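You operate a simulated robot arm through the tools that you are given. There is no shell and no other tool. Be economical: measure what you need, move in short steps, check, and stop when the job is done.

You run a simulated robot arm. Do the job below in one go: nothing can be reset, and whatever is moved stays where it is left.

TASK
Push the left bench door shut. Close the right bench door. Press the drops button three times. Take the red tape from the top of the wooden bench and leave it on the grey small disc. Fetch the blue gauge and set it in the grey tray. Fetch the canister from the top of the wooden bench and stand it on the large disc. Put the 24 V relay from the top of the white table on the left shelf and the 6 V relay on the top of the steel table. Put the small tub on the top of the white table away on the wall shelf under the tags. Any order will do. Set down upright: canister, relay.

It is judged by the outcome, as a careful person would: the job done as asked, and still so three seconds after it is handed in. It fails if anything else is knocked over, pushed out of place, dropped, spilled or broken.

THE ROBOT
A 7-joint arm with a vacuum gripper on a trunk, on a base that drives. Base frame: it is fixed to the floor where the robot stands at the start and does not move with it; the origin is under the middle of the robot, x ahead of it, y to its left, z up. Readings come in cm, degrees, newtons and seconds.
With the tool pointing down near the work surface it reaches from about 10 to 64 cm from the robot's upright axis, wherever it stands. Its first joint turns from -115.0 to 115.0 degrees. Places, roughly: blue gauge [250, -275, 100]; canister [175, -350, 100]; drops button [120, 20, 110]; grey tray (49x29x9 cm) [-20, -490, 80]; large disc (10x10x1 cm) [190, -350, 90]; left bench door [60, 10, 50]; left shelf (15x34 cm) [-408, -672, 80]; red tape (6x6x3 cm) [240, -320, 90]; relay [-75, -550, 75]; right bench door [110, -60, 50]; small disc (8x8x1 cm) [250, -310, 90]; small tub [-75, -550, 75]; top of the steel table [-320, -720, 90]; wall shelf under the tags (92x25 cm) [60, 136, 96]. Payload 2.55 kg.
Tool frame: the origin (TCP) lies in the middle of the cups' lips, and z points out of the cups. The gripper has 1 cup of 4.4 cm across, covering 4.4 by 4.4 cm (tool x, y); the bellows give 2 cm. With the vacuum on, a cup seals on a smooth face that it is pressed against (1 to 4 N); it does not hold porous or soft things. The pull reaches 55 N.
Orientation is told as [roll, pitch, yaw] about the base's x, y, z axes, in that order, counted from this pose: with the cups facing straight down, the tool's x points along the base's -x, its y along +y and its z along -z.

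THE INTERFACE
- The arm moves only by the tool step_arm. Its argument "steps" is a list of rows, each a list of 7 numbers: the shift along the tool's x, y, z in cm, then the turn, a rotation vector about the tool's x, y, z in degrees, then the vacuum: 1 switches it on, 0 off. In form: [[tx, ty, tz, rx, ry, rz, vacuum], ...]. A call has 1 to 8 rows; each row shifts and turns the commanded pose from where the row before left it, along the tool's axes as they then stand. A row lasts 0.2 s, in which the tool goes at most 5 cm and 8.6 degrees; a call with a longer step from one row to the next is refused whole, and so is a gripper value outside its range. Where a pose cannot be reached the arm comes as near as it can. A force on the tool above 40 N (or 10 N above the force at the start of the call, whichever is more), or a blocked arm, ends the call early, and 0.2 s more pass. The pull builds up within a second once a cup has sealed. Time passes only in rows, and 0.2 s behind the last, so rows that do not move give it time. It gives the time, the measured TCP pose, the force on the tool (base axes) and the pull of the vacuum at its end, in the units of the frame above (readings bear some noise), with the torque about the TCP (base axes, N m) and any sound that the robot's microphone picked up.
- Cameras (640 x 400 px; columns grow to the right, rows downward): "scene" is now at [1.87, 17.36, 165.54]; the picture's right is [-0.05, -1.00, 0.00], its down [-0.76, 0.04, -0.65] and it looks along [0.65, -0.03, -0.76] (base axes); focal length 284 px, centre (320, 200). "wrist" rides on the gripper at [8.1, 0.6, -17.3] in the tool frame; the picture's right is [-0.08, 1.00, 0.00], its down [-0.89, -0.07, -0.45] and it looks along [-0.44, -0.04, 0.90] (tool axes); focal length 256 px, centre (320, 200). There is no depth. A picture from a camera that has moved, and an enlarged one, comes with that camera's place and axes in the base frame and with its lens.
- camera(camera): a new picture of that camera. It takes no simulated time.
- move_column(by): slides the trunk up (or, below 0, down) by that many cm; the arm and the scene camera ride with it, the base frame stays. It gives what a move gives, with no picture.
- steer(legs): drives the robot by 1 to 6 legs, each [ahead, left, turn to the left] in cm, cm and degrees, along the robot's own axes; the way and the turn of a leg run together, so that a leg with both is an arc; at most 150 cm and 180 degrees a leg. The arm and the cameras ride along, it lands a little off, and it stops where it bumps. It gives what a move gives.
- aim_head(pan, tilt): turns the head with the scene camera to pan (to the left, within 155 degrees either way) and tilt (down, from -29 to 69), counted from straight ahead of the robot. It gives what a move gives.
- zoom(camera, box): a new picture of the part [left, top, right, bottom] of that camera's present view, enlarged. It takes no simulated time.
- hand_in(): hands the job in; it is judged then, once.

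Work in short steps. Places have to be worked out from the pictures, the camera data and where the tool is seen: move nearer, look again, correct. Check each grasp and each placing, and mend what went wrong. You have 217 turns and 210 pictures in all, those below and enlarged ones among them. Switch the vacuum off and draw the arm clear of the work before you hand the job in, unless the task says otherwise.

The tools are called after "Call:" by a JSON object that holds its "op" and its "data". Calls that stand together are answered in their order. step_arm: Moves the arm, as the interface text tells. Its arguments: {"type":"object","properties":{"steps":{"type":"array"}},"required":["steps"]} The other tools are called the same way: move_column (by) slides the trunk up or down; steer (legs) drives the base; aim_head (pan, tilt) turns the head that bears the scene camera; camera (camera) takes a picture; zoom (camera, box) takes an enlarged picture of a part of a camera's view; hand_in () hands the job in.

At the start:

```text
t: 0.0
tool_pos: [46.91, 0.75, 99.95]
tool_rot: [0.0, 0.1, 0.0]
force: [-0.6, -0.6, 0.1]
wrist_torque: [-0.03, 0.02, 0.01]
pull: 0.2
trunk travel left (down, up): [-75.0, 24.0]
robot x, y, heading: [-0.32, 0.45, 0.1]
head pan, tilt: [-2.7, 49.3]
```

scene: 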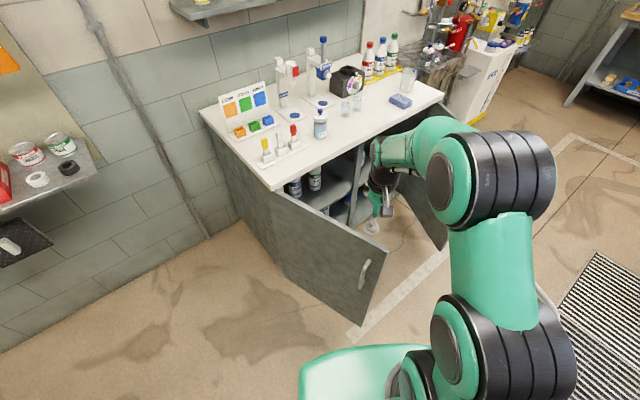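
wrist: 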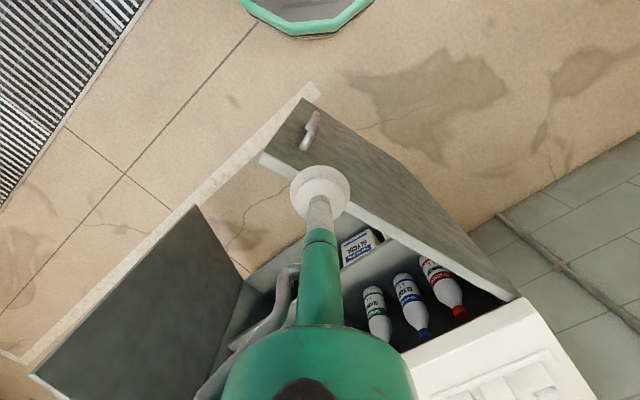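

I start by looking more closely at the bench ahead with its doors and the coloured button panel.

Call:
{"op": "zoom", "data": {"camera": "scene", "box": [200, 60, 360, 160]}}

Call:
{"op": "zoom", "data": {"camera": "scene", "box": [200, 120, 480, 340]}}

```text
4.00 times, centred on (280, 110) of scene
camera zoom: at [1.87, 17.36, 165.54], right [-0.05, -1.0, 0.0], down [-0.76, 0.04, -0.65], along [0.65, -0.03, -0.76], focal length 1136 px, centre (480, 560)
```

zoom: 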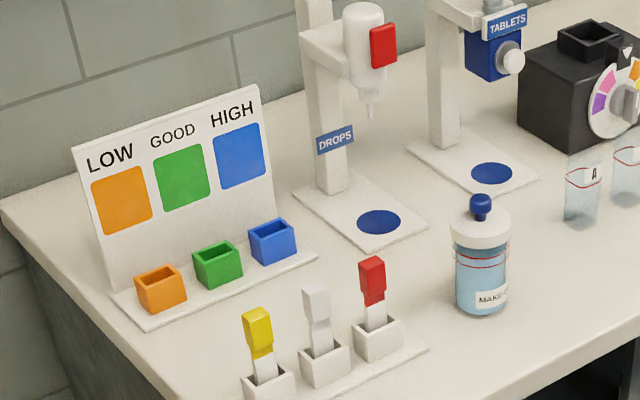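

```text
1.82 times, centred on (340, 230) of scene
camera zoom: at [1.87, 17.36, 165.54], right [-0.05, -1.0, 0.0], down [-0.76, 0.04, -0.65], along [0.65, -0.03, -0.76], focal length 516 px, centre (284, 146)
```

zoom: 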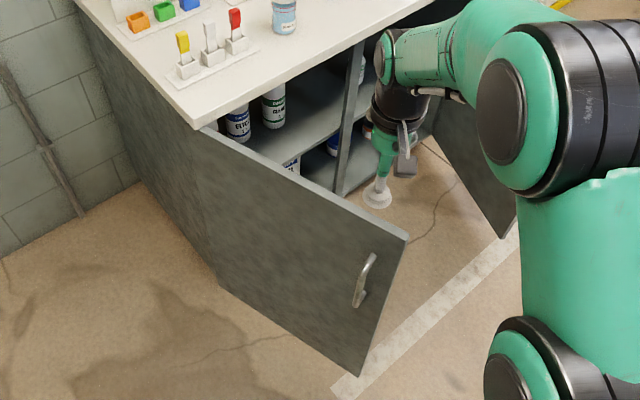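

The front bench is roughly 36° turned, with the front edge from about (72,31) to (136,-54). I survey the rest of the room by panning the head.

Call:
{"op": "aim_head", "data": {"pan": -60, "tilt": 20}}

Call:
{"op": "camera", "data": {"camera": "scene"}}

Call:
{"op": "aim_head", "data": {"pan": -120, "tilt": 20}}

Call:
{"op": "camera", "data": {"camera": "scene"}}

Call:
{"op": "aim_head", "data": {"pan": 70, "tilt": 30}}

Call:
{"op": "camera", "data": {"camera": "scene"}}

```text
t: 1.3
tool_pos: [46.98, 0.73, 99.88]
tool_rot: [0.0, 0.0, 0.0]
force: [1.2, 0.9, -0.7]
wrist_torque: [0.01, 0.01, -0.01]
pull: 0.1
trunk travel left (down, up): [-75.0, 24.0]
robot x, y, heading: [-0.2, -0.26, -0.1]
head pan, tilt: [-60.0, 20.0]
```

```text
205 pictures are left
camera scene: at [-1.23, 9.66, 170.0], right [-0.87, -0.5, 0.0], down [-0.17, 0.3, -0.94], along [0.47, -0.81, -0.34], focal length 284 px, centre (320, 200)
```

scene: 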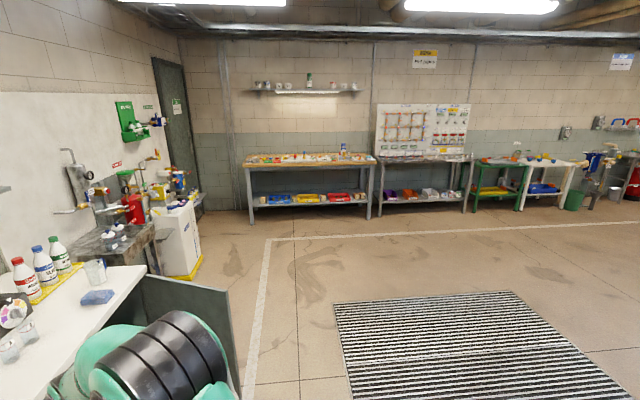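

```text
t: 2.6
tool_pos: [47.0, 0.72, 100.0]
tool_rot: [0.0, 0.0, 0.0]
force: [-0.6, -1.4, 0.2]
wrist_torque: [-0.02, 0.0, 0.01]
pull: 0.0
trunk travel left (down, up): [-75.0, 24.0]
robot x, y, heading: [0.14, -0.11, 0.1]
head pan, tilt: [-120.0, 20.0]
```

```text
204 pictures are left
camera scene: at [-10.54, 9.65, 170.0], right [-0.87, 0.5, 0.0], down [0.17, 0.3, -0.94], along [-0.47, -0.81, -0.34], focal length 284 px, centre (320, 200)
```

scene: 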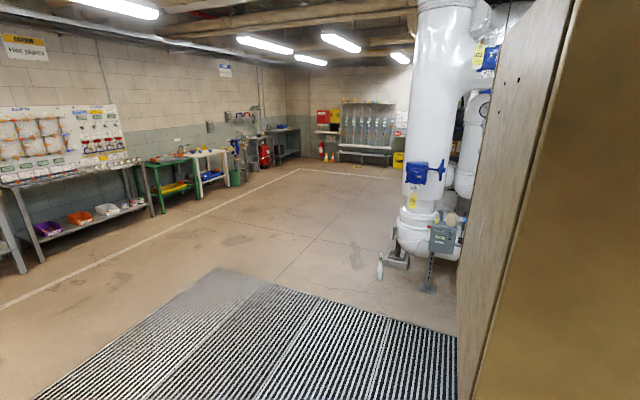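

```text
t: 5.4
tool_pos: [46.95, 0.73, 99.88]
tool_rot: [0.0, 0.0, -0.1]
force: [-0.4, 0.5, 0.2]
wrist_torque: [-0.01, 0.0, 0.01]
pull: 0.1
trunk travel left (down, up): [-75.0, 24.0]
robot x, y, heading: [0.23, 0.27, -0.1]
head pan, tilt: [70.0, 30.0]
```

```text
203 pictures are left
camera scene: at [-2.8, 26.22, 168.4], right [0.94, -0.34, 0.0], down [-0.17, -0.47, -0.87], along [0.3, 0.81, -0.5], focal length 284 px, centre (320, 200)
```

scene: 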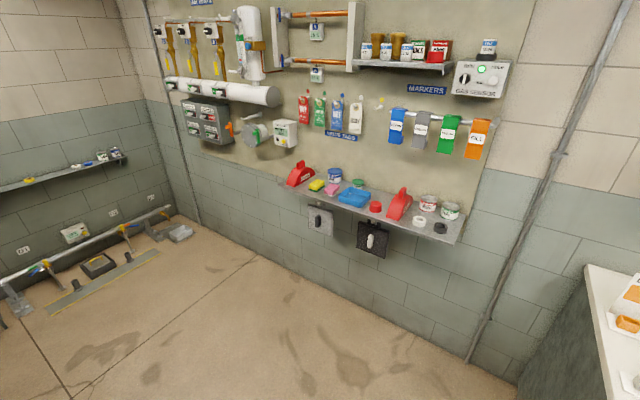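

The room's clear. For the left door I back up a little and start turning the tool to point forward so I can push on the door's outer face.

Call:
{"op": "steer", "data": {"legs": [[-22, 0, 0]]}}

Call:
{"op": "step_arm", "data": {"steps": [[0, 0, 0, 0, -8.2, 0, 0], [0, 0, 0, 0, -8.2, 0, 0], [0, 0, 0, 0, -8.2, 0, 0], [0, 0, 0, 0, -8.2, 0, 0], [0, 0, 0, 0, -8.2, 0, 0], [0, 0, 0, 0, -8.2, 0, 0], [0, 0, 0, 0, -8.2, 0, 0], [0, 0, 0, 0, -8.2, 0, 0]]}}

Call:
{"op": "step_arm", "data": {"steps": [[0, 0, 0, 0, -8.2, 0, 0], [0, 0, 0, 0, -8.2, 0, 0], [0, 0, 0, 0, -8.0, 0, 0], [0, 0, 0, 0, 0, 0, 0]]}}

Call:
{"op": "aim_head", "data": {"pan": -5, "tilt": 50}}

Call:
{"op": "camera", "data": {"camera": "scene"}}

Call:
{"op": "camera", "data": {"camera": "wrist"}}

```text
t: 7.1
tool_pos: [24.91, 0.78, 99.99]
tool_rot: [0.1, 0.0, 0.0]
force: [-0.4, 0.4, 0.8]
wrist_torque: [0.0, -0.02, -0.02]
pull: 0.1
trunk travel left (down, up): [-75.0, 24.0]
robot x, y, heading: [-21.96, -0.53, 0.1]
head pan, tilt: [70.0, 30.0]
```

```text
t: 8.9
tool_pos: [25.04, 0.83, 99.9]
tool_rot: [-0.1, -65.5, 0.1]
force: [0.1, 0.6, 0.2]
wrist_torque: [-0.01, 0.04, -0.01]
pull: 0.0
trunk travel left (down, up): [-75.0, 24.0]
robot x, y, heading: [-22.12, 0.13, 0.1]
head pan, tilt: [70.0, 30.0]
```

```text
t: 9.9
tool_pos: [25.0, 0.79, 99.98]
tool_rot: [-178.7, -89.9, 178.8]
force: [-0.3, -1.3, 0.2]
wrist_torque: [-0.04, 0.0, 0.04]
pull: 0.1
trunk travel left (down, up): [-75.0, 24.0]
robot x, y, heading: [-21.93, -0.04, -0.2]
head pan, tilt: [70.0, 30.0]
```

```text
t: 11.3
tool_pos: [25.11, 0.83, 100.11]
tool_rot: [-46.5, -90.0, 46.6]
force: [-0.1, 0.1, 0.7]
wrist_torque: [0.01, 0.01, -0.02]
pull: 0.1
trunk travel left (down, up): [-75.0, 24.0]
robot x, y, heading: [-21.95, 0.05, -0.1]
head pan, tilt: [-5.0, 50.0]
```

```text
202 pictures are left
camera scene: at [-20.23, 17.05, 165.45], right [-0.09, -1.0, 0.0], down [-0.76, 0.07, -0.64], along [0.64, -0.06, -0.77], focal length 284 px, centre (320, 200)
```

scene: 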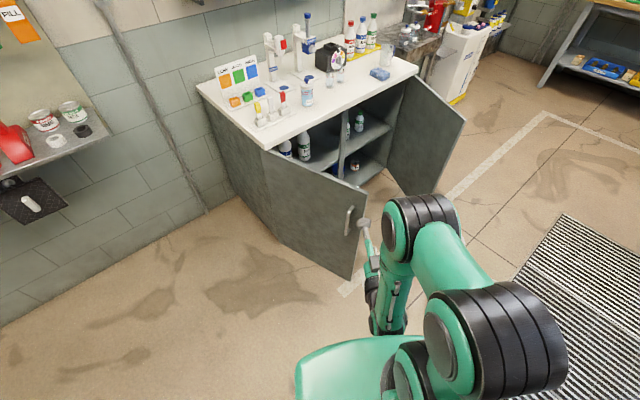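

```text
201 pictures are left
camera wrist: at [7.84, 1.44, 92.03], right [0.0, 1.0, 0.08], down [-0.45, -0.07, 0.89], along [0.9, -0.03, 0.44], focal length 256 px, centre (320, 200)
```

wrist: 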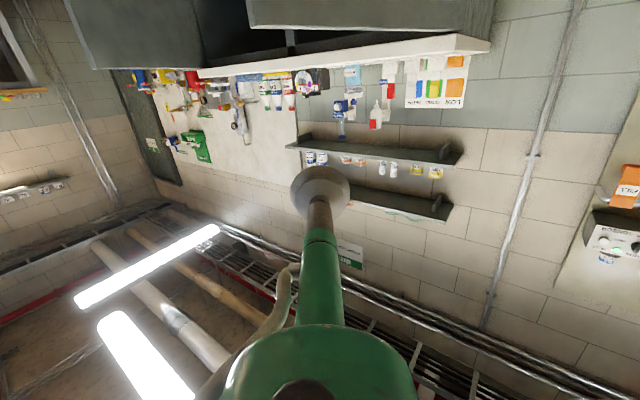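

Bench top is at z≈89.5, left hinge ≈(73,31), the door's free edge ≈(46,-7). I lower the trunk 48 cm and check.

Call:
{"op": "move_column", "data": {"by": -48}}

Call:
{"op": "step_arm", "data": {"steps": [[0, 0, 4, 0, 0, 0, 0], [0, 0, 4, 0, 0, 0, 0], [0, 0, 4, 0, 0, 0, 0], [0, 0, 4, 0, 0, 0, 0]]}}

Call:
{"op": "camera", "data": {"camera": "scene"}}

```text
refused: -48 is not a number from -40 to 40
```

```text
t: 12.3
tool_pos: [41.16, 0.88, 99.82]
tool_rot: [-13.4, -89.9, 13.4]
force: [0.4, -0.7, 0.0]
wrist_torque: [0.01, 0.0, -0.03]
pull: 0.1
trunk travel left (down, up): [-75.0, 24.0]
robot x, y, heading: [-21.87, -0.11, 0.1]
head pan, tilt: [-5.0, 50.0]
```

```text
200 pictures are left
camera scene: at [-20.13, 17.05, 165.44], right [-0.09, -1.0, 0.0], down [-0.76, 0.07, -0.64], along [0.64, -0.06, -0.77], focal length 284 px, centre (320, 200)
```

scene: 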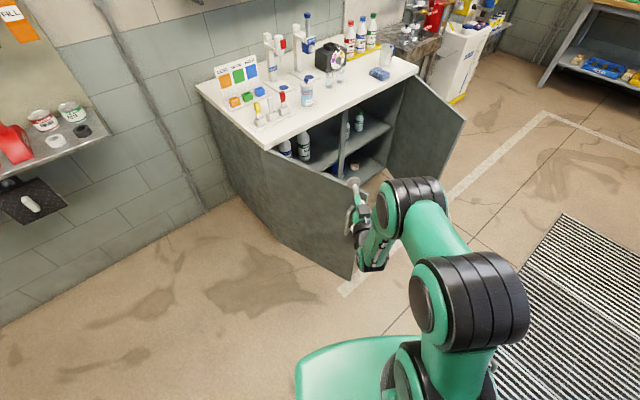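

The column limit is 40 per move. I retract the tool and lower in two moves.

Call:
{"op": "step_arm", "data": {"steps": [[0, 0, -5, 0, 0, 0, 0], [0, 0, -5, 0, 0, 0, 0]]}}

Call:
{"op": "move_column", "data": {"by": -40}}

Call:
{"op": "move_column", "data": {"by": -8}}

Call:
{"op": "camera", "data": {"camera": "scene"}}

```text
t: 12.9
tool_pos: [30.97, 0.94, 99.95]
tool_rot: [168.3, -90.0, -168.3]
force: [0.0, -1.0, -0.1]
wrist_torque: [-0.01, -0.01, -0.01]
pull: 0.0
trunk travel left (down, up): [-75.0, 24.0]
robot x, y, heading: [-22.24, -0.22, 0.4]
head pan, tilt: [-5.0, 50.0]
```

```text
t: 16.8
tool_pos: [30.94, 0.89, 60.04]
tool_rot: [-23.5, -90.0, 23.4]
force: [0.2, 0.4, -0.1]
wrist_torque: [-0.02, 0.01, -0.03]
pull: 0.0
trunk travel left (down, up): [-35.0, 64.0]
robot x, y, heading: [-22.05, 0.16, 0.2]
head pan, tilt: [-5.0, 50.0]
```

```text
t: 17.9
tool_pos: [31.09, 0.78, 52.06]
tool_rot: [-106.9, -90.0, 106.9]
force: [0.0, -0.5, 0.5]
wrist_torque: [0.02, 0.02, 0.01]
pull: 0.1
trunk travel left (down, up): [-27.0, 72.0]
robot x, y, heading: [-21.89, 0.14, 0.0]
head pan, tilt: [-5.0, 50.0]
```

```text
199 pictures are left
camera scene: at [-20.24, 17.04, 117.45], right [-0.09, -1.0, 0.0], down [-0.76, 0.07, -0.64], along [0.64, -0.06, -0.77], focal length 284 px, centre (320, 200)
```

scene: 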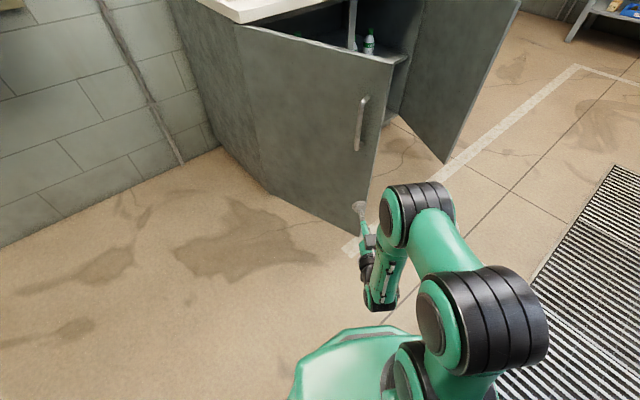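

The cup is ahead of the door face, below the handle. I shift 3 cm left and advance to near contact, then drive ahead to swing the door.

Call:
{"op": "step_arm", "data": {"steps": [[0, 3, 3, 0, 0, 0, 0], [0, 0, 4, 0, 0, 0, 0], [0, 0, 4, 0, 0, 0, 0], [0, 0, 4, 0, 0, 0, 0], [0, 0, 4, 0, 0, 0, 0], [0, 0, 3, 0, 0, 0, 0]]}}

Call:
{"op": "camera", "data": {"camera": "scene"}}

```text
t: 19.3
tool_pos: [53.15, 3.91, 51.8]
tool_rot: [-25.3, -89.9, 25.4]
force: [0.3, -0.2, 0.6]
wrist_torque: [0.02, 0.0, -0.03]
pull: 0.1
trunk travel left (down, up): [-27.0, 72.0]
robot x, y, heading: [-22.22, 0.09, -0.2]
head pan, tilt: [-5.0, 50.0]
```

```text
198 pictures are left
camera scene: at [-20.23, 17.04, 117.45], right [-0.09, -1.0, 0.0], down [-0.76, 0.07, -0.64], along [0.64, -0.06, -0.77], focal length 284 px, centre (320, 200)
```

scene: 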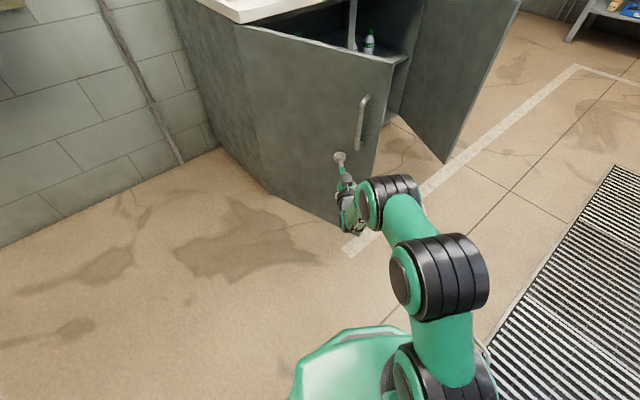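

Contact is imminent; robot reach is 75 cm ahead of the axis. I drive forward 20 cm and look.

Call:
{"op": "steer", "data": {"legs": [[20, 0, 0]]}}

Call:
{"op": "camera", "data": {"camera": "scene"}}

```text
t: 20.9
tool_pos: [73.02, 4.04, 51.91]
tool_rot: [-30.0, -90.0, 30.0]
force: [0.1, -0.4, -0.1]
wrist_torque: [0.01, -0.04, -0.03]
pull: 0.1
trunk travel left (down, up): [-27.0, 72.0]
robot x, y, heading: [-2.16, 0.28, 0.1]
head pan, tilt: [-5.0, 50.0]
```

```text
197 pictures are left
camera scene: at [-0.36, 17.07, 117.44], right [-0.09, -1.0, 0.0], down [-0.76, 0.07, -0.64], along [0.64, -0.06, -0.77], focal length 284 px, centre (320, 200)
```

scene: 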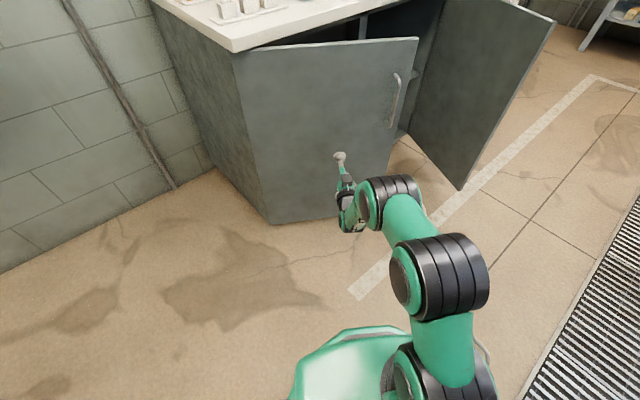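

The door swings well. I drive a further 16 cm, then finish with the arm, checking force.

Call:
{"op": "steer", "data": {"legs": [[15, 0, 0]]}}

Call:
{"op": "step_arm", "data": {"steps": [[0, -0.5, 1, 0, 0, 0, 0], [0, 0, 1, 0, 0, 0, 0], [0, 0, 1, 0, 0, 0, 0], [0, 0, 1, 0, 0, 0, 0], [0, 0, 1, 0, 0, 0, 0], [0, 0, 1, 0, 0, 0, 0]]}}

Call:
{"op": "camera", "data": {"camera": "scene"}}

```text
t: 22.3
tool_pos: [88.1, 4.01, 52.05]
tool_rot: [-32.3, -90.0, 32.4]
force: [-0.2, -0.4, 0.9]
wrist_torque: [0.0, -0.02, 0.0]
pull: 0.0
trunk travel left (down, up): [-27.0, 72.0]
robot x, y, heading: [13.24, 0.1, 0.2]
head pan, tilt: [-5.0, 50.0]
```

```text
t: 23.7
tool_pos: [94.14, 3.58, 51.97]
tool_rot: [-22.1, -90.0, 22.4]
force: [0.0, -0.3, 0.2]
wrist_torque: [0.03, 0.01, 0.01]
pull: 0.0
trunk travel left (down, up): [-27.0, 72.0]
robot x, y, heading: [12.8, 0.03, 0.1]
head pan, tilt: [-5.0, 50.0]
```

```text
196 pictures are left
camera scene: at [14.77, 17.1, 117.45], right [-0.08, -1.0, 0.0], down [-0.76, 0.06, -0.64], along [0.64, -0.05, -0.77], focal length 284 px, centre (320, 200)
```

scene: 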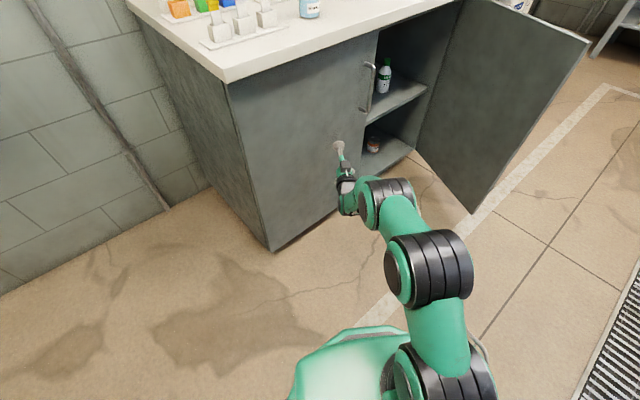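

Almost shut; force still zero. I push on in small steps until it meets resistance.

Call:
{"op": "step_arm", "data": {"steps": [[0, 0, 0.5, 0, 0, 0, 0], [0, 0, 0.5, 0, 0, 0, 0], [0, 0, 0.5, 0, 0, 0, 0], [0, 0, 0.5, 0, 0, 0, 0], [0, 0, 0.5, 0, 0, 0, 0], [0, 0, 0.5, 0, 0, 0, 0]]}}

Call:
{"op": "zoom", "data": {"camera": "scene", "box": [220, 20, 460, 170]}}

```text
t: 25.1
tool_pos: [97.17, 3.53, 51.88]
tool_rot: [70.6, -90.0, -70.5]
force: [-0.9, -0.9, 0.4]
wrist_torque: [0.01, 0.0, 0.04]
pull: 0.1
trunk travel left (down, up): [-27.0, 72.0]
robot x, y, heading: [12.91, 0.32, 0.2]
head pan, tilt: [-5.0, 50.0]
```

```text
2.67 times, centred on (340, 95) of scene
camera zoom: at [14.77, 17.1, 117.45], right [-0.08, -1.0, 0.0], down [-0.76, 0.07, -0.64], along [0.64, -0.05, -0.77], focal length 757 px, centre (267, 480)
```

zoom: 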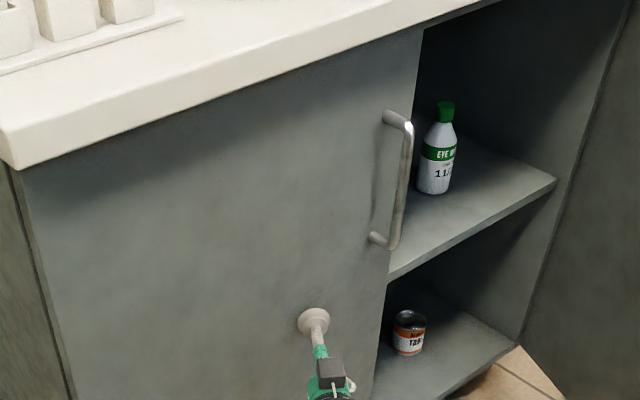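

Close, keep pushing gently until a force shows.

Call:
{"op": "step_arm", "data": {"steps": [[0, 0, 0.5, 0, 0, 0, 0], [0, 0, 0.5, 0, 0, 0, 0], [0, 0, 0.5, 0, 0, 0, 0], [0, 0, 0.5, 0, 0, 0, 0], [0, 0, 0.5, 0, 0, 0, 0], [0, 0, 0.5, 0, 0, 0, 0]]}}

Call:
{"op": "camera", "data": {"camera": "scene"}}

```text
t: 26.5
tool_pos: [99.58, 3.05, 51.37]
tool_rot: [16.0, -89.5, -16.2]
force: [-7.6, -5.4, 0.0]
wrist_torque: [-0.05, -0.06, 0.33]
pull: 0.0
trunk travel left (down, up): [-27.0, 72.0]
robot x, y, heading: [12.84, 0.36, 0.1]
head pan, tilt: [-5.0, 50.0]
stopped in row 6: the force on the tool passed its limit at 45 N (the readings are from after the stop); the commanded pose is now the measured one
```

```text
194 pictures are left
camera scene: at [14.65, 17.04, 117.45], right [-0.09, -1.0, 0.0], down [-0.76, 0.07, -0.64], along [0.64, -0.06, -0.77], focal length 284 px, centre (320, 200)
```

scene: 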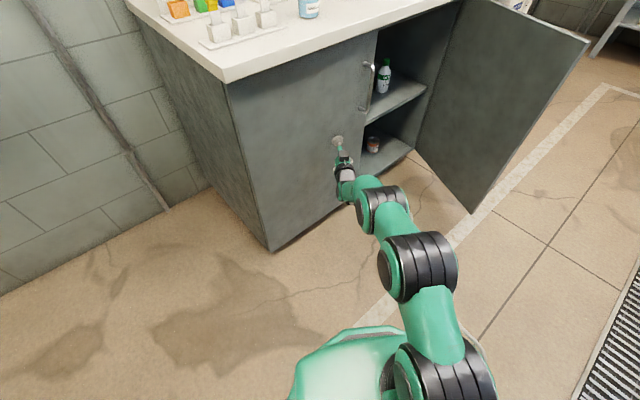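

The left door met its stop (reaction along the bench normal). I retract the arm and drive round to the outside of the right door (free edge ≈(90,-63), hinge ≈(136,-50)), heading ~72°.

Call:
{"op": "step_arm", "data": {"steps": [[0, 0, -5, 0, 0, 0, 0], [0, 0, -5, 0, 0, 0, 0], [0, 0, -5, 0, 0, 0, 0], [0, 0, -5, 0, 0, 0, 0], [0, 0, -5, 0, 0, 0, 0], [0, 0, -5, 0, 0, 0, 0], [0, 0, -5, 0, 0, 0, 0]]}}

Call:
{"op": "steer", "data": {"legs": [[-12, 0, 0], [0, -135, 0], [0, 0, 72], [15, -69, 0]]}}

Call:
{"op": "camera", "data": {"camera": "scene"}}

```text
t: 28.1
tool_pos: [64.62, 3.4, 51.78]
tool_rot: [23.2, -89.8, -23.5]
force: [-0.3, 0.8, 0.5]
wrist_torque: [0.01, 0.0, 0.0]
pull: 0.1
trunk travel left (down, up): [-27.0, 72.0]
robot x, y, heading: [13.08, 0.16, 0.1]
head pan, tilt: [-5.0, 50.0]
```

```text
t: 42.3
tool_pos: [83.71, -92.67, 51.78]
tool_rot: [12.0, -89.7, 60.4]
force: [0.3, -0.5, 0.4]
wrist_torque: [-0.02, 0.05, 0.01]
pull: 0.1
trunk travel left (down, up): [-27.0, 72.0]
robot x, y, heading: [71.12, -142.97, 72.6]
head pan, tilt: [-5.0, 50.0]
```

```text
193 pictures are left
camera scene: at [55.71, -136.16, 117.44], right [0.92, -0.38, 0.0], down [-0.29, -0.71, -0.64], along [0.24, 0.59, -0.77], focal length 284 px, centre (320, 200)
```

scene: 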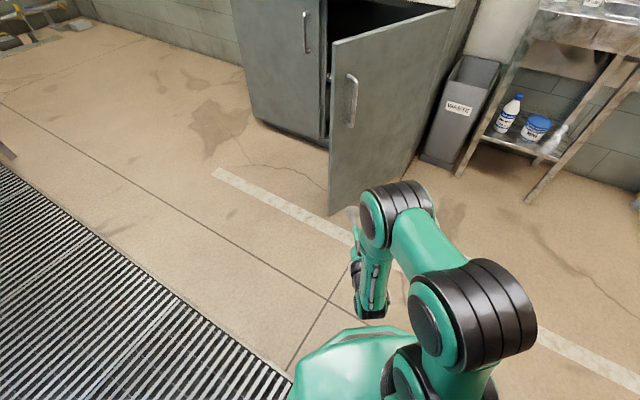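

The tool is in line. I extend the arm (shifting 4 cm right), then drive ahead 35 cm and look.

Call:
{"op": "step_arm", "data": {"steps": [[0, -4, 2, 0, 0, 0, 0], [0, 0, 4, 0, 0, 0, 0], [0, 0, 4, 0, 0, 0, 0], [0, 0, 4, 0, 0, 0, 0], [0, 0, 4, 0, 0, 0, 0], [0, 0, 4, 0, 0, 0, 0]]}}

Call:
{"op": "steer", "data": {"legs": [[35, 0, 0]]}}

Call:
{"op": "camera", "data": {"camera": "scene"}}

```text
t: 43.7
tool_pos: [93.97, -72.9, 51.59]
tool_rot: [13.3, -89.6, 59.0]
force: [0.2, 0.1, 1.4]
wrist_torque: [0.02, 0.0, -0.01]
pull: 0.0
trunk travel left (down, up): [-27.0, 72.0]
robot x, y, heading: [71.01, -143.12, 72.6]
head pan, tilt: [-5.0, 50.0]
```

```text
t: 46.0
tool_pos: [104.45, -39.4, 51.69]
tool_rot: [12.6, -89.7, 59.9]
force: [0.2, -0.5, 0.0]
wrist_torque: [-0.02, 0.0, 0.01]
pull: 0.1
trunk travel left (down, up): [-27.0, 72.0]
robot x, y, heading: [81.61, -109.67, 72.5]
head pan, tilt: [-5.0, 50.0]
```

```text
192 pictures are left
camera scene: at [66.14, -102.71, 117.44], right [0.93, -0.38, 0.0], down [-0.29, -0.71, -0.64], along [0.24, 0.59, -0.77], focal length 284 px, centre (320, 200)
```

scene: 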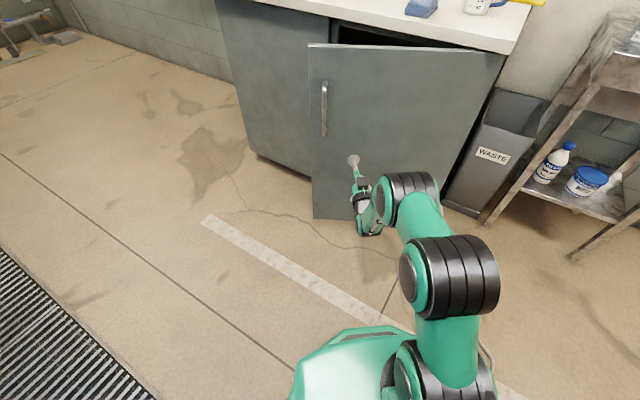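

Swinging well. Another 18 cm by driving, then finish with the arm.

Call:
{"op": "steer", "data": {"legs": [[17, 0, 0]]}}

Call:
{"op": "step_arm", "data": {"steps": [[0, 0, 1, 0, 0, 0, 0], [0, 0, 1, 0, 0, 0, 0], [0, 0, 1, 0, 0, 0, 0], [0, 0, 0.7, 0, 0, 0, 0], [0, 0, 0.7, 0, 0, 0, 0], [0, 0, 0.7, 0, 0, 0, 0], [0, 0, 0.7, 0, 0, 0, 0], [0, 0, 0.7, 0, 0, 0, 0]]}}

Call:
{"op": "step_arm", "data": {"steps": [[0, 0, 0.7, 0, 0, 0, 0], [0, 0, 0.7, 0, 0, 0, 0], [0, 0, 0.7, 0, 0, 0, 0], [0, 0, 0.7, 0, 0, 0, 0], [0, 0, 0.7, 0, 0, 0, 0], [0, 0, 0.7, 0, 0, 0, 0], [0, 0, 0.7, 0, 0, 0, 0], [0, 0, 0.7, 0, 0, 0, 0]]}}

Call:
{"op": "camera", "data": {"camera": "scene"}}

```text
t: 47.5
tool_pos: [109.33, -23.08, 51.7]
tool_rot: [12.7, -89.8, 59.9]
force: [0.2, -0.6, 0.2]
wrist_torque: [0.03, 0.03, -0.01]
pull: 0.1
trunk travel left (down, up): [-27.0, 72.0]
robot x, y, heading: [86.64, -92.93, 72.6]
head pan, tilt: [-5.0, 50.0]
```

```text
t: 49.3
tool_pos: [111.34, -16.89, 51.61]
tool_rot: [13.3, -89.6, 59.4]
force: [0.0, 0.0, 0.1]
wrist_torque: [-0.03, -0.02, -0.01]
pull: 0.0
trunk travel left (down, up): [-27.0, 72.0]
robot x, y, heading: [87.01, -93.38, 73.1]
head pan, tilt: [-5.0, 50.0]
```

```text
t: 50.5
tool_pos: [111.56, -13.67, 50.8]
tool_rot: [-1.8, -89.0, 75.0]
force: [-8.0, -6.1, 2.1]
wrist_torque: [-0.05, 0.07, -0.31]
pull: 0.1
trunk travel left (down, up): [-27.0, 72.0]
robot x, y, heading: [87.09, -92.85, 72.8]
head pan, tilt: [-5.0, 50.0]
stopped in row 6: the force on the tool passed its limit at 51 N (the readings are from after the stop); the commanded pose is now the measured one
```

```text
191 pictures are left
camera scene: at [71.08, -86.57, 117.44], right [0.93, -0.38, 0.0], down [-0.29, -0.71, -0.64], along [0.24, 0.6, -0.77], focal length 284 px, centre (320, 200)
```

scene: 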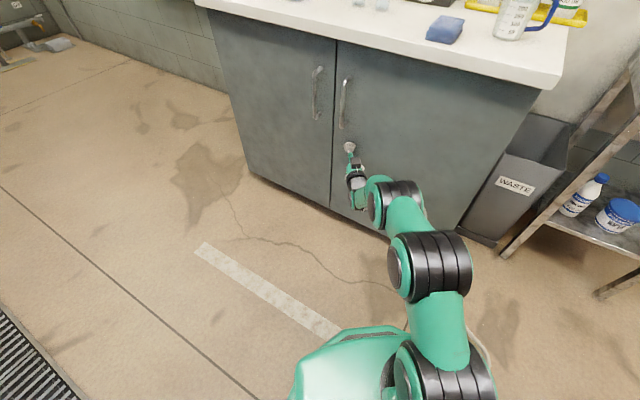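

Both doors are shut. Next the drops button (≈(120,20,110)): retract, raise the trunk, and drive to face the bench front square-on.

Call:
{"op": "step_arm", "data": {"steps": [[0, 0, -5, 0, 0, 0, 0], [0, 0, -5, 0, 0, 0, 0], [0, 0, -5, 0, 0, 0, 0], [0, 0, -5, 0, 0, 0, 0], [0, 0, -5, 0, 0, 0, 0], [0, 0, -5, 0, 0, 0, 0]]}}

Call:
{"op": "steer", "data": {"legs": [[-20, 0, 0], [0, 0, -36], [0, 82, 0]]}}

Call:
{"op": "move_column", "data": {"by": 40}}

Call:
{"op": "move_column", "data": {"by": 20}}

Call:
{"op": "aim_head", "data": {"pan": -5, "tilt": 35}}

Call:
{"op": "camera", "data": {"camera": "scene"}}

Call:
{"op": "camera", "data": {"camera": "wrist"}}

```text
t: 52.0
tool_pos: [103.08, -42.49, 51.27]
tool_rot: [-0.8, -89.0, 73.7]
force: [-0.9, 0.0, -0.6]
wrist_torque: [0.02, -0.02, 0.0]
pull: 0.1
trunk travel left (down, up): [-27.0, 72.0]
robot x, y, heading: [86.58, -93.06, 72.5]
head pan, tilt: [-5.0, 50.0]
```

```text
t: 59.2
tool_pos: [75.1, -15.01, 51.32]
tool_rot: [0.6, -89.0, 36.2]
force: [0.3, 0.3, -0.8]
wrist_torque: [0.03, -0.02, 0.06]
pull: 0.0
trunk travel left (down, up): [-27.0, 72.0]
robot x, y, heading: [31.89, -46.07, 36.5]
head pan, tilt: [-5.0, 50.0]
```

```text
t: 63.1
tool_pos: [75.0, -14.95, 91.29]
tool_rot: [0.2, -88.9, 36.4]
force: [0.0, 0.0, -1.0]
wrist_torque: [0.01, -0.01, -0.02]
pull: 0.1
trunk travel left (down, up): [-67.0, 32.0]
robot x, y, heading: [31.68, -46.33, 36.6]
head pan, tilt: [-5.0, 50.0]
```

```text
t: 65.2
tool_pos: [75.04, -14.99, 111.2]
tool_rot: [0.3, -88.9, 36.3]
force: [-0.3, -0.5, -0.4]
wrist_torque: [0.0, -0.01, 0.04]
pull: 0.0
trunk travel left (down, up): [-87.0, 12.0]
robot x, y, heading: [32.25, -45.76, 36.6]
head pan, tilt: [-5.0, 50.0]
```

```text
t: 66.0
tool_pos: [75.04, -14.91, 111.19]
tool_rot: [0.2, -89.0, 36.4]
force: [-1.1, -0.6, 0.7]
wrist_torque: [0.03, 0.0, 0.01]
pull: 0.0
trunk travel left (down, up): [-87.0, 12.0]
robot x, y, heading: [31.72, -46.45, 36.7]
head pan, tilt: [-5.0, 35.0]
```

```text
190 pictures are left
camera scene: at [24.16, -30.91, 179.61], right [0.52, -0.85, 0.0], down [-0.49, -0.3, -0.82], along [0.7, 0.43, -0.57], focal length 284 px, centre (320, 200)
```

scene: 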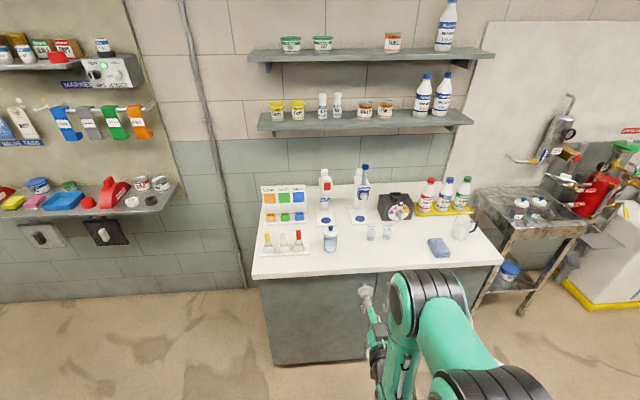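

```text
189 pictures are left
camera wrist: at [60.77, -24.8, 103.61], right [-0.59, 0.8, 0.08], down [-0.3, -0.31, 0.9], along [0.75, 0.51, 0.43], focal length 256 px, centre (320, 200)
```

wrist: 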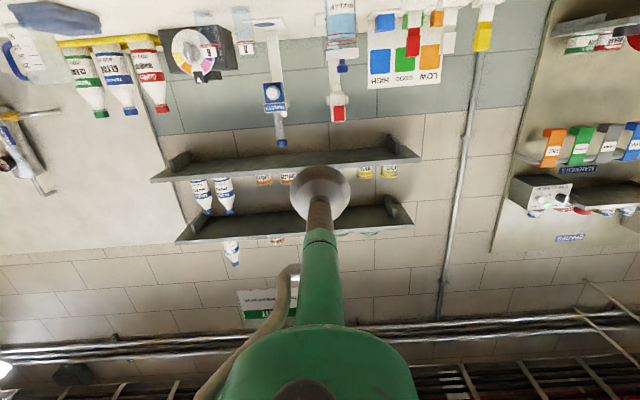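

Call:
{"op": "zoom", "data": {"camera": "scene", "box": [280, 150, 380, 260]}}

Call:
{"op": "zoom", "data": {"camera": "wrist", "box": [260, 20, 420, 140]}}

```text
3.64 times, centred on (330, 205) of scene
camera zoom: at [24.16, -30.91, 179.61], right [0.52, -0.85, 0.0], down [-0.49, -0.3, -0.82], along [0.7, 0.43, -0.57], focal length 1033 px, centre (284, 182)
```

zoom: 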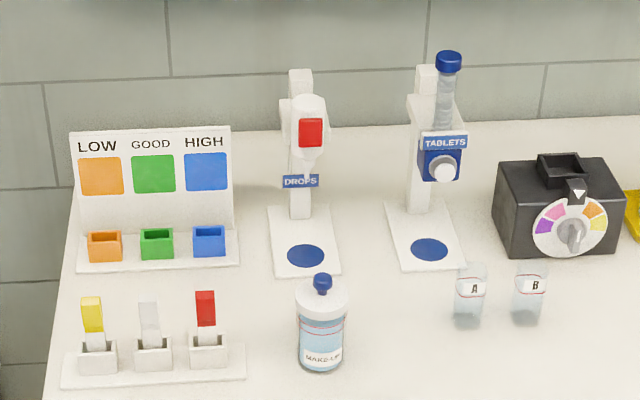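

```text
3.33 times, centred on (340, 80) of wrist
camera zoom: at [60.77, -24.8, 103.61], right [-0.59, 0.8, 0.08], down [-0.3, -0.31, 0.9], along [0.75, 0.51, 0.43], focal length 853 px, centre (253, 600)
```

zoom: 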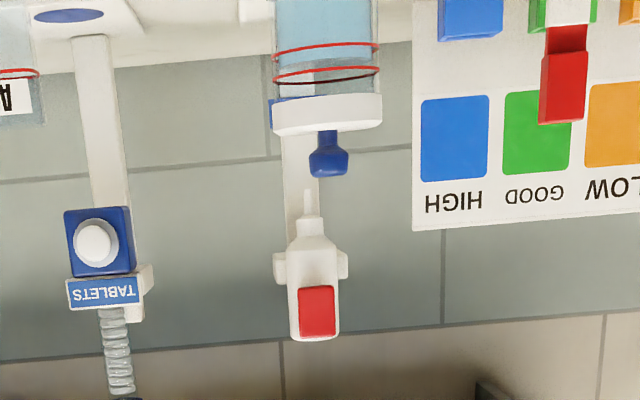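

The button faces the bench front at ≈(117.1,22.3,112.8); the make-up bottle's knob (≈103 high) stands in line in front of it, so I'll approach pitched 30° down to keep the camera and wrist above it.

Call:
{"op": "step_arm", "data": {"steps": [[0, 0, 0, 0, 7.5, 0, 0], [0, 0, 0, 0, 7.5, 0, 0], [0, 0, 0, 0, 7.5, 0, 0], [0, 0, 0, 0, 6.5, 0, 0]]}}

Call:
{"op": "steer", "data": {"legs": [[22, 5, 0]]}}

Call:
{"op": "camera", "data": {"camera": "wrist"}}

Call:
{"op": "camera", "data": {"camera": "scene"}}

```text
t: 67.0
tool_pos: [74.97, -14.96, 111.37]
tool_rot: [0.0, -60.0, 36.6]
force: [0.2, 0.6, 0.1]
wrist_torque: [0.02, -0.04, 0.02]
pull: 0.0
trunk travel left (down, up): [-87.0, 12.0]
robot x, y, heading: [31.57, -46.26, 36.5]
head pan, tilt: [-5.0, 35.0]
```

```text
t: 68.7
tool_pos: [89.86, 2.26, 111.39]
tool_rot: [0.0, -60.0, 36.7]
force: [0.5, -0.1, -0.2]
wrist_torque: [0.0, -0.01, -0.03]
pull: 0.1
trunk travel left (down, up): [-87.0, 12.0]
robot x, y, heading: [46.49, -28.84, 36.5]
head pan, tilt: [-5.0, 35.0]
```

```text
186 pictures are left
camera wrist: at [74.28, -8.49, 113.04], right [-0.56, 0.82, 0.07], down [0.09, -0.02, 1.0], along [0.82, 0.57, -0.06], focal length 256 px, centre (320, 200)
```

wrist: 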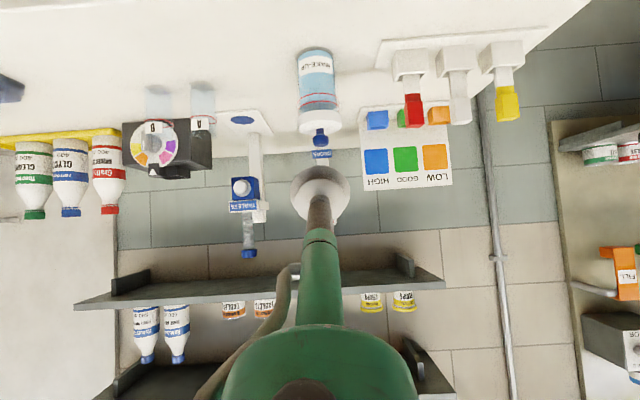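

```text
185 pictures are left
camera scene: at [38.96, -13.66, 179.62], right [0.52, -0.85, 0.0], down [-0.49, -0.3, -0.82], along [0.7, 0.43, -0.57], focal length 284 px, centre (320, 200)
```

scene: 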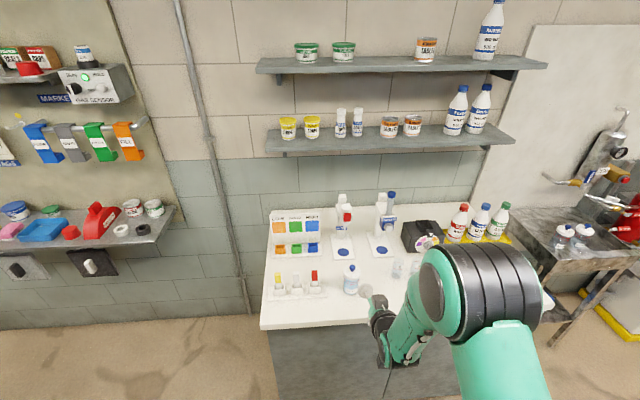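

Button is 34 cm ahead and aligned laterally. I advance 26 cm horizontally, above the knob, then check from the side.

Call:
{"op": "step_arm", "data": {"steps": [[-3.0, 0, 3.25, 0, 0, 0, 0], [-2.17, 0, 3.75, 0, 0, 0, 0], [-2.17, 0, 3.75, 0, 0, 0, 0], [-2.17, 0, 3.75, 0, 0, 0, 0], [-2.17, 0, 3.75, 0, 0, 0, 0], [-2.17, 0, 3.75, 0, 0, 0, 0]]}}

Call:
{"op": "camera", "data": {"camera": "scene"}}

Call:
{"op": "camera", "data": {"camera": "wrist"}}

```text
t: 70.1
tool_pos: [110.56, 17.96, 112.02]
tool_rot: [0.1, -59.8, 36.6]
force: [-0.3, 0.6, -0.9]
wrist_torque: [0.02, 0.03, -0.04]
pull: 0.0
trunk travel left (down, up): [-87.0, 12.0]
robot x, y, heading: [46.46, -29.52, 36.4]
head pan, tilt: [-5.0, 35.0]
```

```text
184 pictures are left
camera scene: at [39.11, -13.56, 179.61], right [0.52, -0.85, 0.0], down [-0.49, -0.3, -0.82], along [0.7, 0.43, -0.57], focal length 284 px, centre (320, 200)
```

scene: 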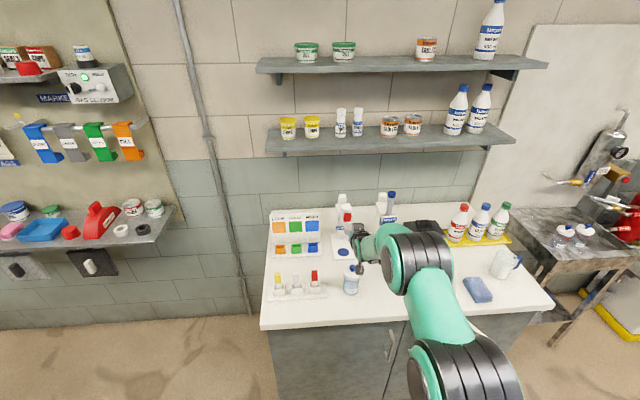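

```text
183 pictures are left
camera wrist: at [95.15, 7.19, 113.78], right [-0.56, 0.82, 0.07], down [0.09, -0.02, 1.0], along [0.82, 0.57, -0.07], focal length 256 px, centre (320, 200)
```

wrist: 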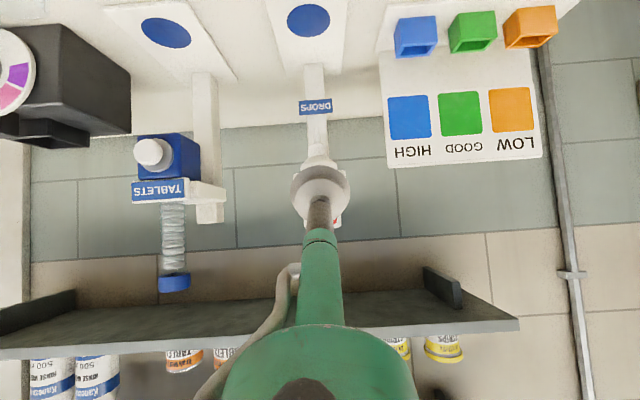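

Call:
{"op": "zoom", "data": {"camera": "scene", "box": [310, 180, 400, 260]}}

Call:
{"op": "zoom", "data": {"camera": "wrist", "box": [270, 140, 370, 240]}}

```text
5.00 times, centred on (355, 220) of scene
camera zoom: at [39.11, -13.56, 179.61], right [0.52, -0.85, 0.0], down [-0.49, -0.3, -0.82], along [0.7, 0.43, -0.57], focal length 1420 px, centre (145, 100)
```

zoom: 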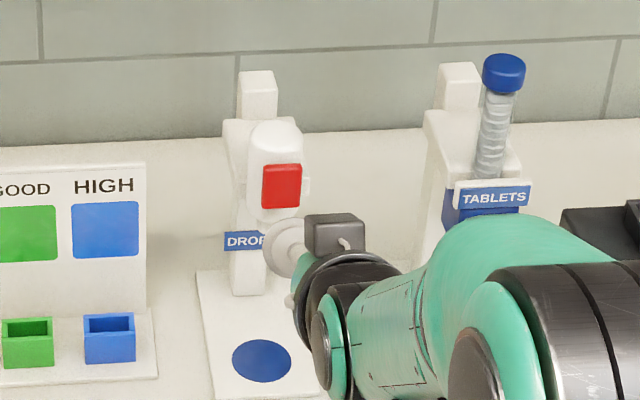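

```text
4.00 times, centred on (320, 190) of wrist
camera zoom: at [95.15, 7.19, 113.78], right [-0.56, 0.82, 0.07], down [0.09, -0.02, 1.0], along [0.82, 0.57, -0.07], focal length 1024 px, centre (320, 240)
```

zoom: 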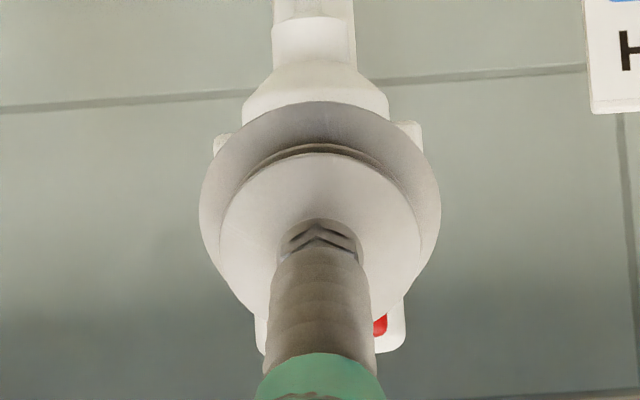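

Aligned laterally; the button centre is ≈8 cm ahead at z≈112.5. I lower 1 cm, approach, and press in small steps listening for a sound.

Call:
{"op": "step_arm", "data": {"steps": [[0.87, 0.2, 0.5, 0, 0, 0, 0], [-1.25, 0, 2.16, 0, 0, 0, 0], [-1.25, 0, 2.16, 0, 0, 0, 0], [-0.25, 0, 0.43, 0, 0, 0, 0], [-0.25, 0, 0.43, 0, 0, 0, 0], [-0.25, 0, 0.43, 0, 0, 0, 0], [-0.25, 0, 0.43, 0, 0, 0, 0], [-0.25, 0, 0.43, 0, 0, 0, 0]]}}

Call:
{"op": "zoom", "data": {"camera": "scene", "box": [310, 180, 400, 260]}}

```text
t: 71.9
tool_pos: [116.31, 22.43, 111.27]
tool_rot: [0.1, -59.9, 36.6]
force: [-5.3, -3.4, -2.5]
wrist_torque: [0.08, -0.16, 0.04]
pull: 0.0
trunk travel left (down, up): [-87.0, 12.0]
robot x, y, heading: [46.53, -29.26, 36.8]
head pan, tilt: [-5.0, 35.0]
heard: click
```

```text
5.00 times, centred on (355, 220) of scene
camera zoom: at [38.83, -13.77, 179.62], right [0.52, -0.85, 0.0], down [-0.49, -0.3, -0.82], along [0.7, 0.43, -0.57], focal length 1420 px, centre (145, 100)
```

zoom: 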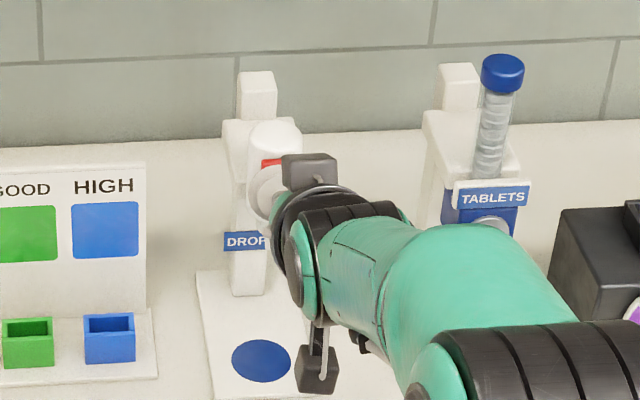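

A click: press 1. I back off 2.5 cm, pause, and see whether the release itself makes a sound.

Call:
{"op": "step_arm", "data": {"steps": [[0.62, 0, -1.08, 0, 0, 0, 0], [0.63, 0, -1.08, 0, 0, 0, 0], [0, 0, 0, 0, 0, 0, 0], [0, 0, 0, 0, 0, 0, 0]]}}

Call:
{"op": "step_arm", "data": {"steps": [[-0.62, 0, 1.08, 0, 0, 0, 0], [-0.63, 0, 1.08, 0, 0, 0, 0], [0, 0, 0, 0, 0, 0, 0]]}}

```text
t: 72.9
tool_pos: [114.47, 20.95, 111.38]
tool_rot: [-0.1, -60.0, 36.7]
force: [0.0, -0.2, -0.7]
wrist_torque: [0.0, 0.02, -0.02]
pull: 0.1
trunk travel left (down, up): [-87.0, 12.0]
robot x, y, heading: [46.56, -28.87, 36.8]
head pan, tilt: [-5.0, 35.0]
```

```text
t: 73.7
tool_pos: [116.3, 22.39, 111.28]
tool_rot: [0.0, -59.9, 36.7]
force: [-5.1, -4.0, -2.5]
wrist_torque: [0.13, -0.19, -0.02]
pull: 0.1
trunk travel left (down, up): [-87.0, 12.0]
robot x, y, heading: [46.52, -28.87, 36.6]
head pan, tilt: [-5.0, 35.0]
heard: click
```

Press 2 clicked; the release is silent. I release and press a third time, then retreat fully.

Call:
{"op": "step_arm", "data": {"steps": [[0.62, 0, -1.08, 0, 0, 0, 0], [0.63, 0, -1.08, 0, 0, 0, 0], [0, 0, 0, 0, 0, 0, 0], [0, 0, 0, 0, 0, 0, 0]]}}

Call:
{"op": "step_arm", "data": {"steps": [[-0.62, 0, 1.08, 0, 0, 0, 0], [-0.63, 0, 1.08, 0, 0, 0, 0], [0, 0, 0, 0, 0, 0, 0]]}}

Call:
{"op": "step_arm", "data": {"steps": [[1.25, 0, -2.16, 0, 0, 0, 0], [1.3, 0, -3.75, 0, 0, 0, 0], [2.17, 0, -3.75, 0, 0, 0, 0], [2.17, 0, -3.75, 0, 0, 0, 0], [2.17, 0, -3.75, 0, 0, 0, 0], [2.17, 0, -3.75, 0, 0, 0, 0], [2.17, 0, -3.75, 0, 0, 0, 0], [2.17, 0, -3.75, 0, 0, 0, 0]]}}

Call:
{"op": "steer", "data": {"legs": [[-45, 0, 0]]}}

Call:
{"op": "camera", "data": {"camera": "scene"}}

```text
t: 74.7
tool_pos: [114.4, 21.0, 111.34]
tool_rot: [0.0, -60.0, 36.7]
force: [0.9, -0.3, 0.1]
wrist_torque: [0.0, 0.01, 0.0]
pull: 0.0
trunk travel left (down, up): [-87.0, 12.0]
robot x, y, heading: [46.54, -29.17, 36.5]
head pan, tilt: [-5.0, 35.0]
```

```text
t: 75.5
tool_pos: [116.34, 22.33, 111.26]
tool_rot: [0.0, -59.9, 36.7]
force: [-5.5, -3.6, -3.5]
wrist_torque: [0.13, -0.16, 0.0]
pull: 0.0
trunk travel left (down, up): [-87.0, 12.0]
robot x, y, heading: [46.98, -29.37, 36.5]
head pan, tilt: [-5.0, 35.0]
heard: click
```

```text
t: 77.3
tool_pos: [90.4, 2.89, 112.16]
tool_rot: [-0.1, -60.1, 36.7]
force: [1.0, -0.3, -0.8]
wrist_torque: [-0.06, -0.03, -0.01]
pull: 0.1
trunk travel left (down, up): [-87.0, 12.0]
robot x, y, heading: [46.77, -28.94, 36.5]
head pan, tilt: [-5.0, 35.0]
```

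```text
t: 80.1
tool_pos: [54.24, -23.89, 112.17]
tool_rot: [0.0, -60.1, 36.8]
force: [-0.1, -0.3, -0.3]
wrist_torque: [-0.01, 0.0, 0.01]
pull: 0.0
trunk travel left (down, up): [-87.0, 12.0]
robot x, y, heading: [10.51, -56.29, 36.8]
head pan, tilt: [-5.0, 35.0]
```

```text
179 pictures are left
camera scene: at [2.64, -40.7, 179.62], right [0.53, -0.85, 0.0], down [-0.49, -0.3, -0.82], along [0.7, 0.43, -0.57], focal length 284 px, centre (320, 200)
```

scene: 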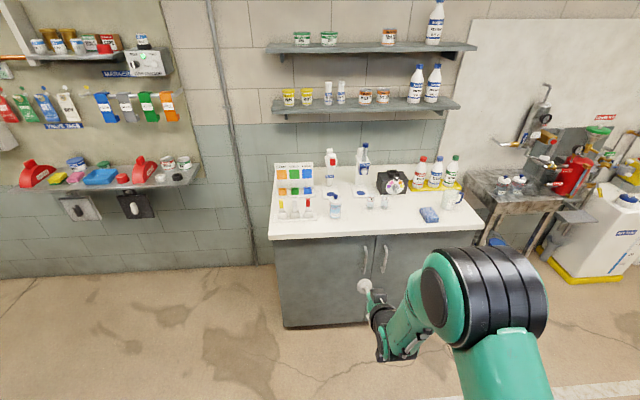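

All three presses done, both doors shut, nothing disturbed. I turn the tool down again and drive toward the wooden bench (front edge estimated (124,-355)–(256,-246), so heading −50°).

Call:
{"op": "step_arm", "data": {"steps": [[0, 0, 0, 0, 8.5, 0, 0], [0, 0, 0, 0, 8.5, 0, 0], [0, 0, 0, 0, 8.5, 0, 0], [0, 0, 0, 0, 8.5, 0, 0], [0, 0, 0, 0, 8.5, 0, 0], [0, 0, 0, 0, 8.5, 0, 0], [0, 0, 0, 0, 8.5, 0, 0], [0, 0, 0, 0, 0.5, 0, 0]]}}

Call:
{"op": "steer", "data": {"legs": [[0, 0, -87], [106, -10, 0], [100, -9, 0]]}}

Call:
{"op": "aim_head", "data": {"pan": 0, "tilt": 35}}

Call:
{"op": "camera", "data": {"camera": "scene"}}

```text
t: 81.9
tool_pos: [54.77, -24.31, 112.49]
tool_rot: [-1.1, -3.0, 36.2]
force: [-0.2, 0.1, 0.5]
wrist_torque: [-0.02, -0.07, -0.03]
pull: 0.0
out of reach, approached as far as the arm can: row 4
trunk travel left (down, up): [-87.0, 12.0]
robot x, y, heading: [10.52, -55.92, 36.8]
head pan, tilt: [-5.0, 35.0]
```

```text
t: 95.8
tool_pos: [163.27, -266.75, 112.36]
tool_rot: [-1.0, -3.0, -50.2]
force: [0.3, 0.5, -0.4]
wrist_torque: [-0.03, 0.0, 0.0]
pull: 0.0
trunk travel left (down, up): [-87.0, 12.0]
robot x, y, heading: [129.1, -224.54, -49.8]
head pan, tilt: [-5.0, 35.0]
```

```text
t: 96.5
tool_pos: [163.26, -266.86, 112.57]
tool_rot: [-1.1, -2.8, -50.1]
force: [-0.1, 0.9, 0.5]
wrist_torque: [0.0, 0.01, 0.02]
pull: 0.1
trunk travel left (down, up): [-87.0, 12.0]
robot x, y, heading: [128.86, -224.42, -49.7]
head pan, tilt: [0.0, 35.0]
```

```text
178 pictures are left
camera scene: at [144.28, -215.11, 179.62], right [-0.76, -0.65, 0.0], down [-0.37, 0.44, -0.82], along [0.53, -0.63, -0.57], focal length 284 px, centre (320, 200)
```

scene: 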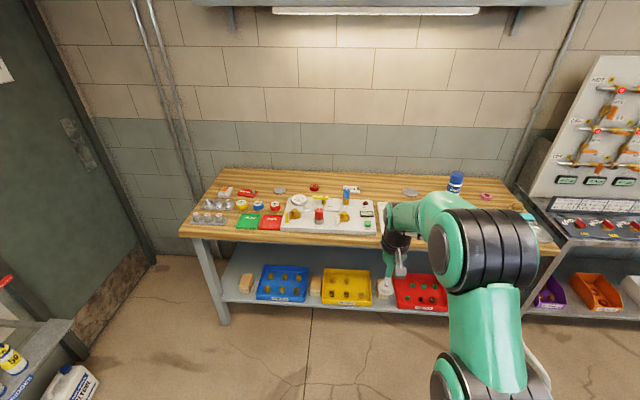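

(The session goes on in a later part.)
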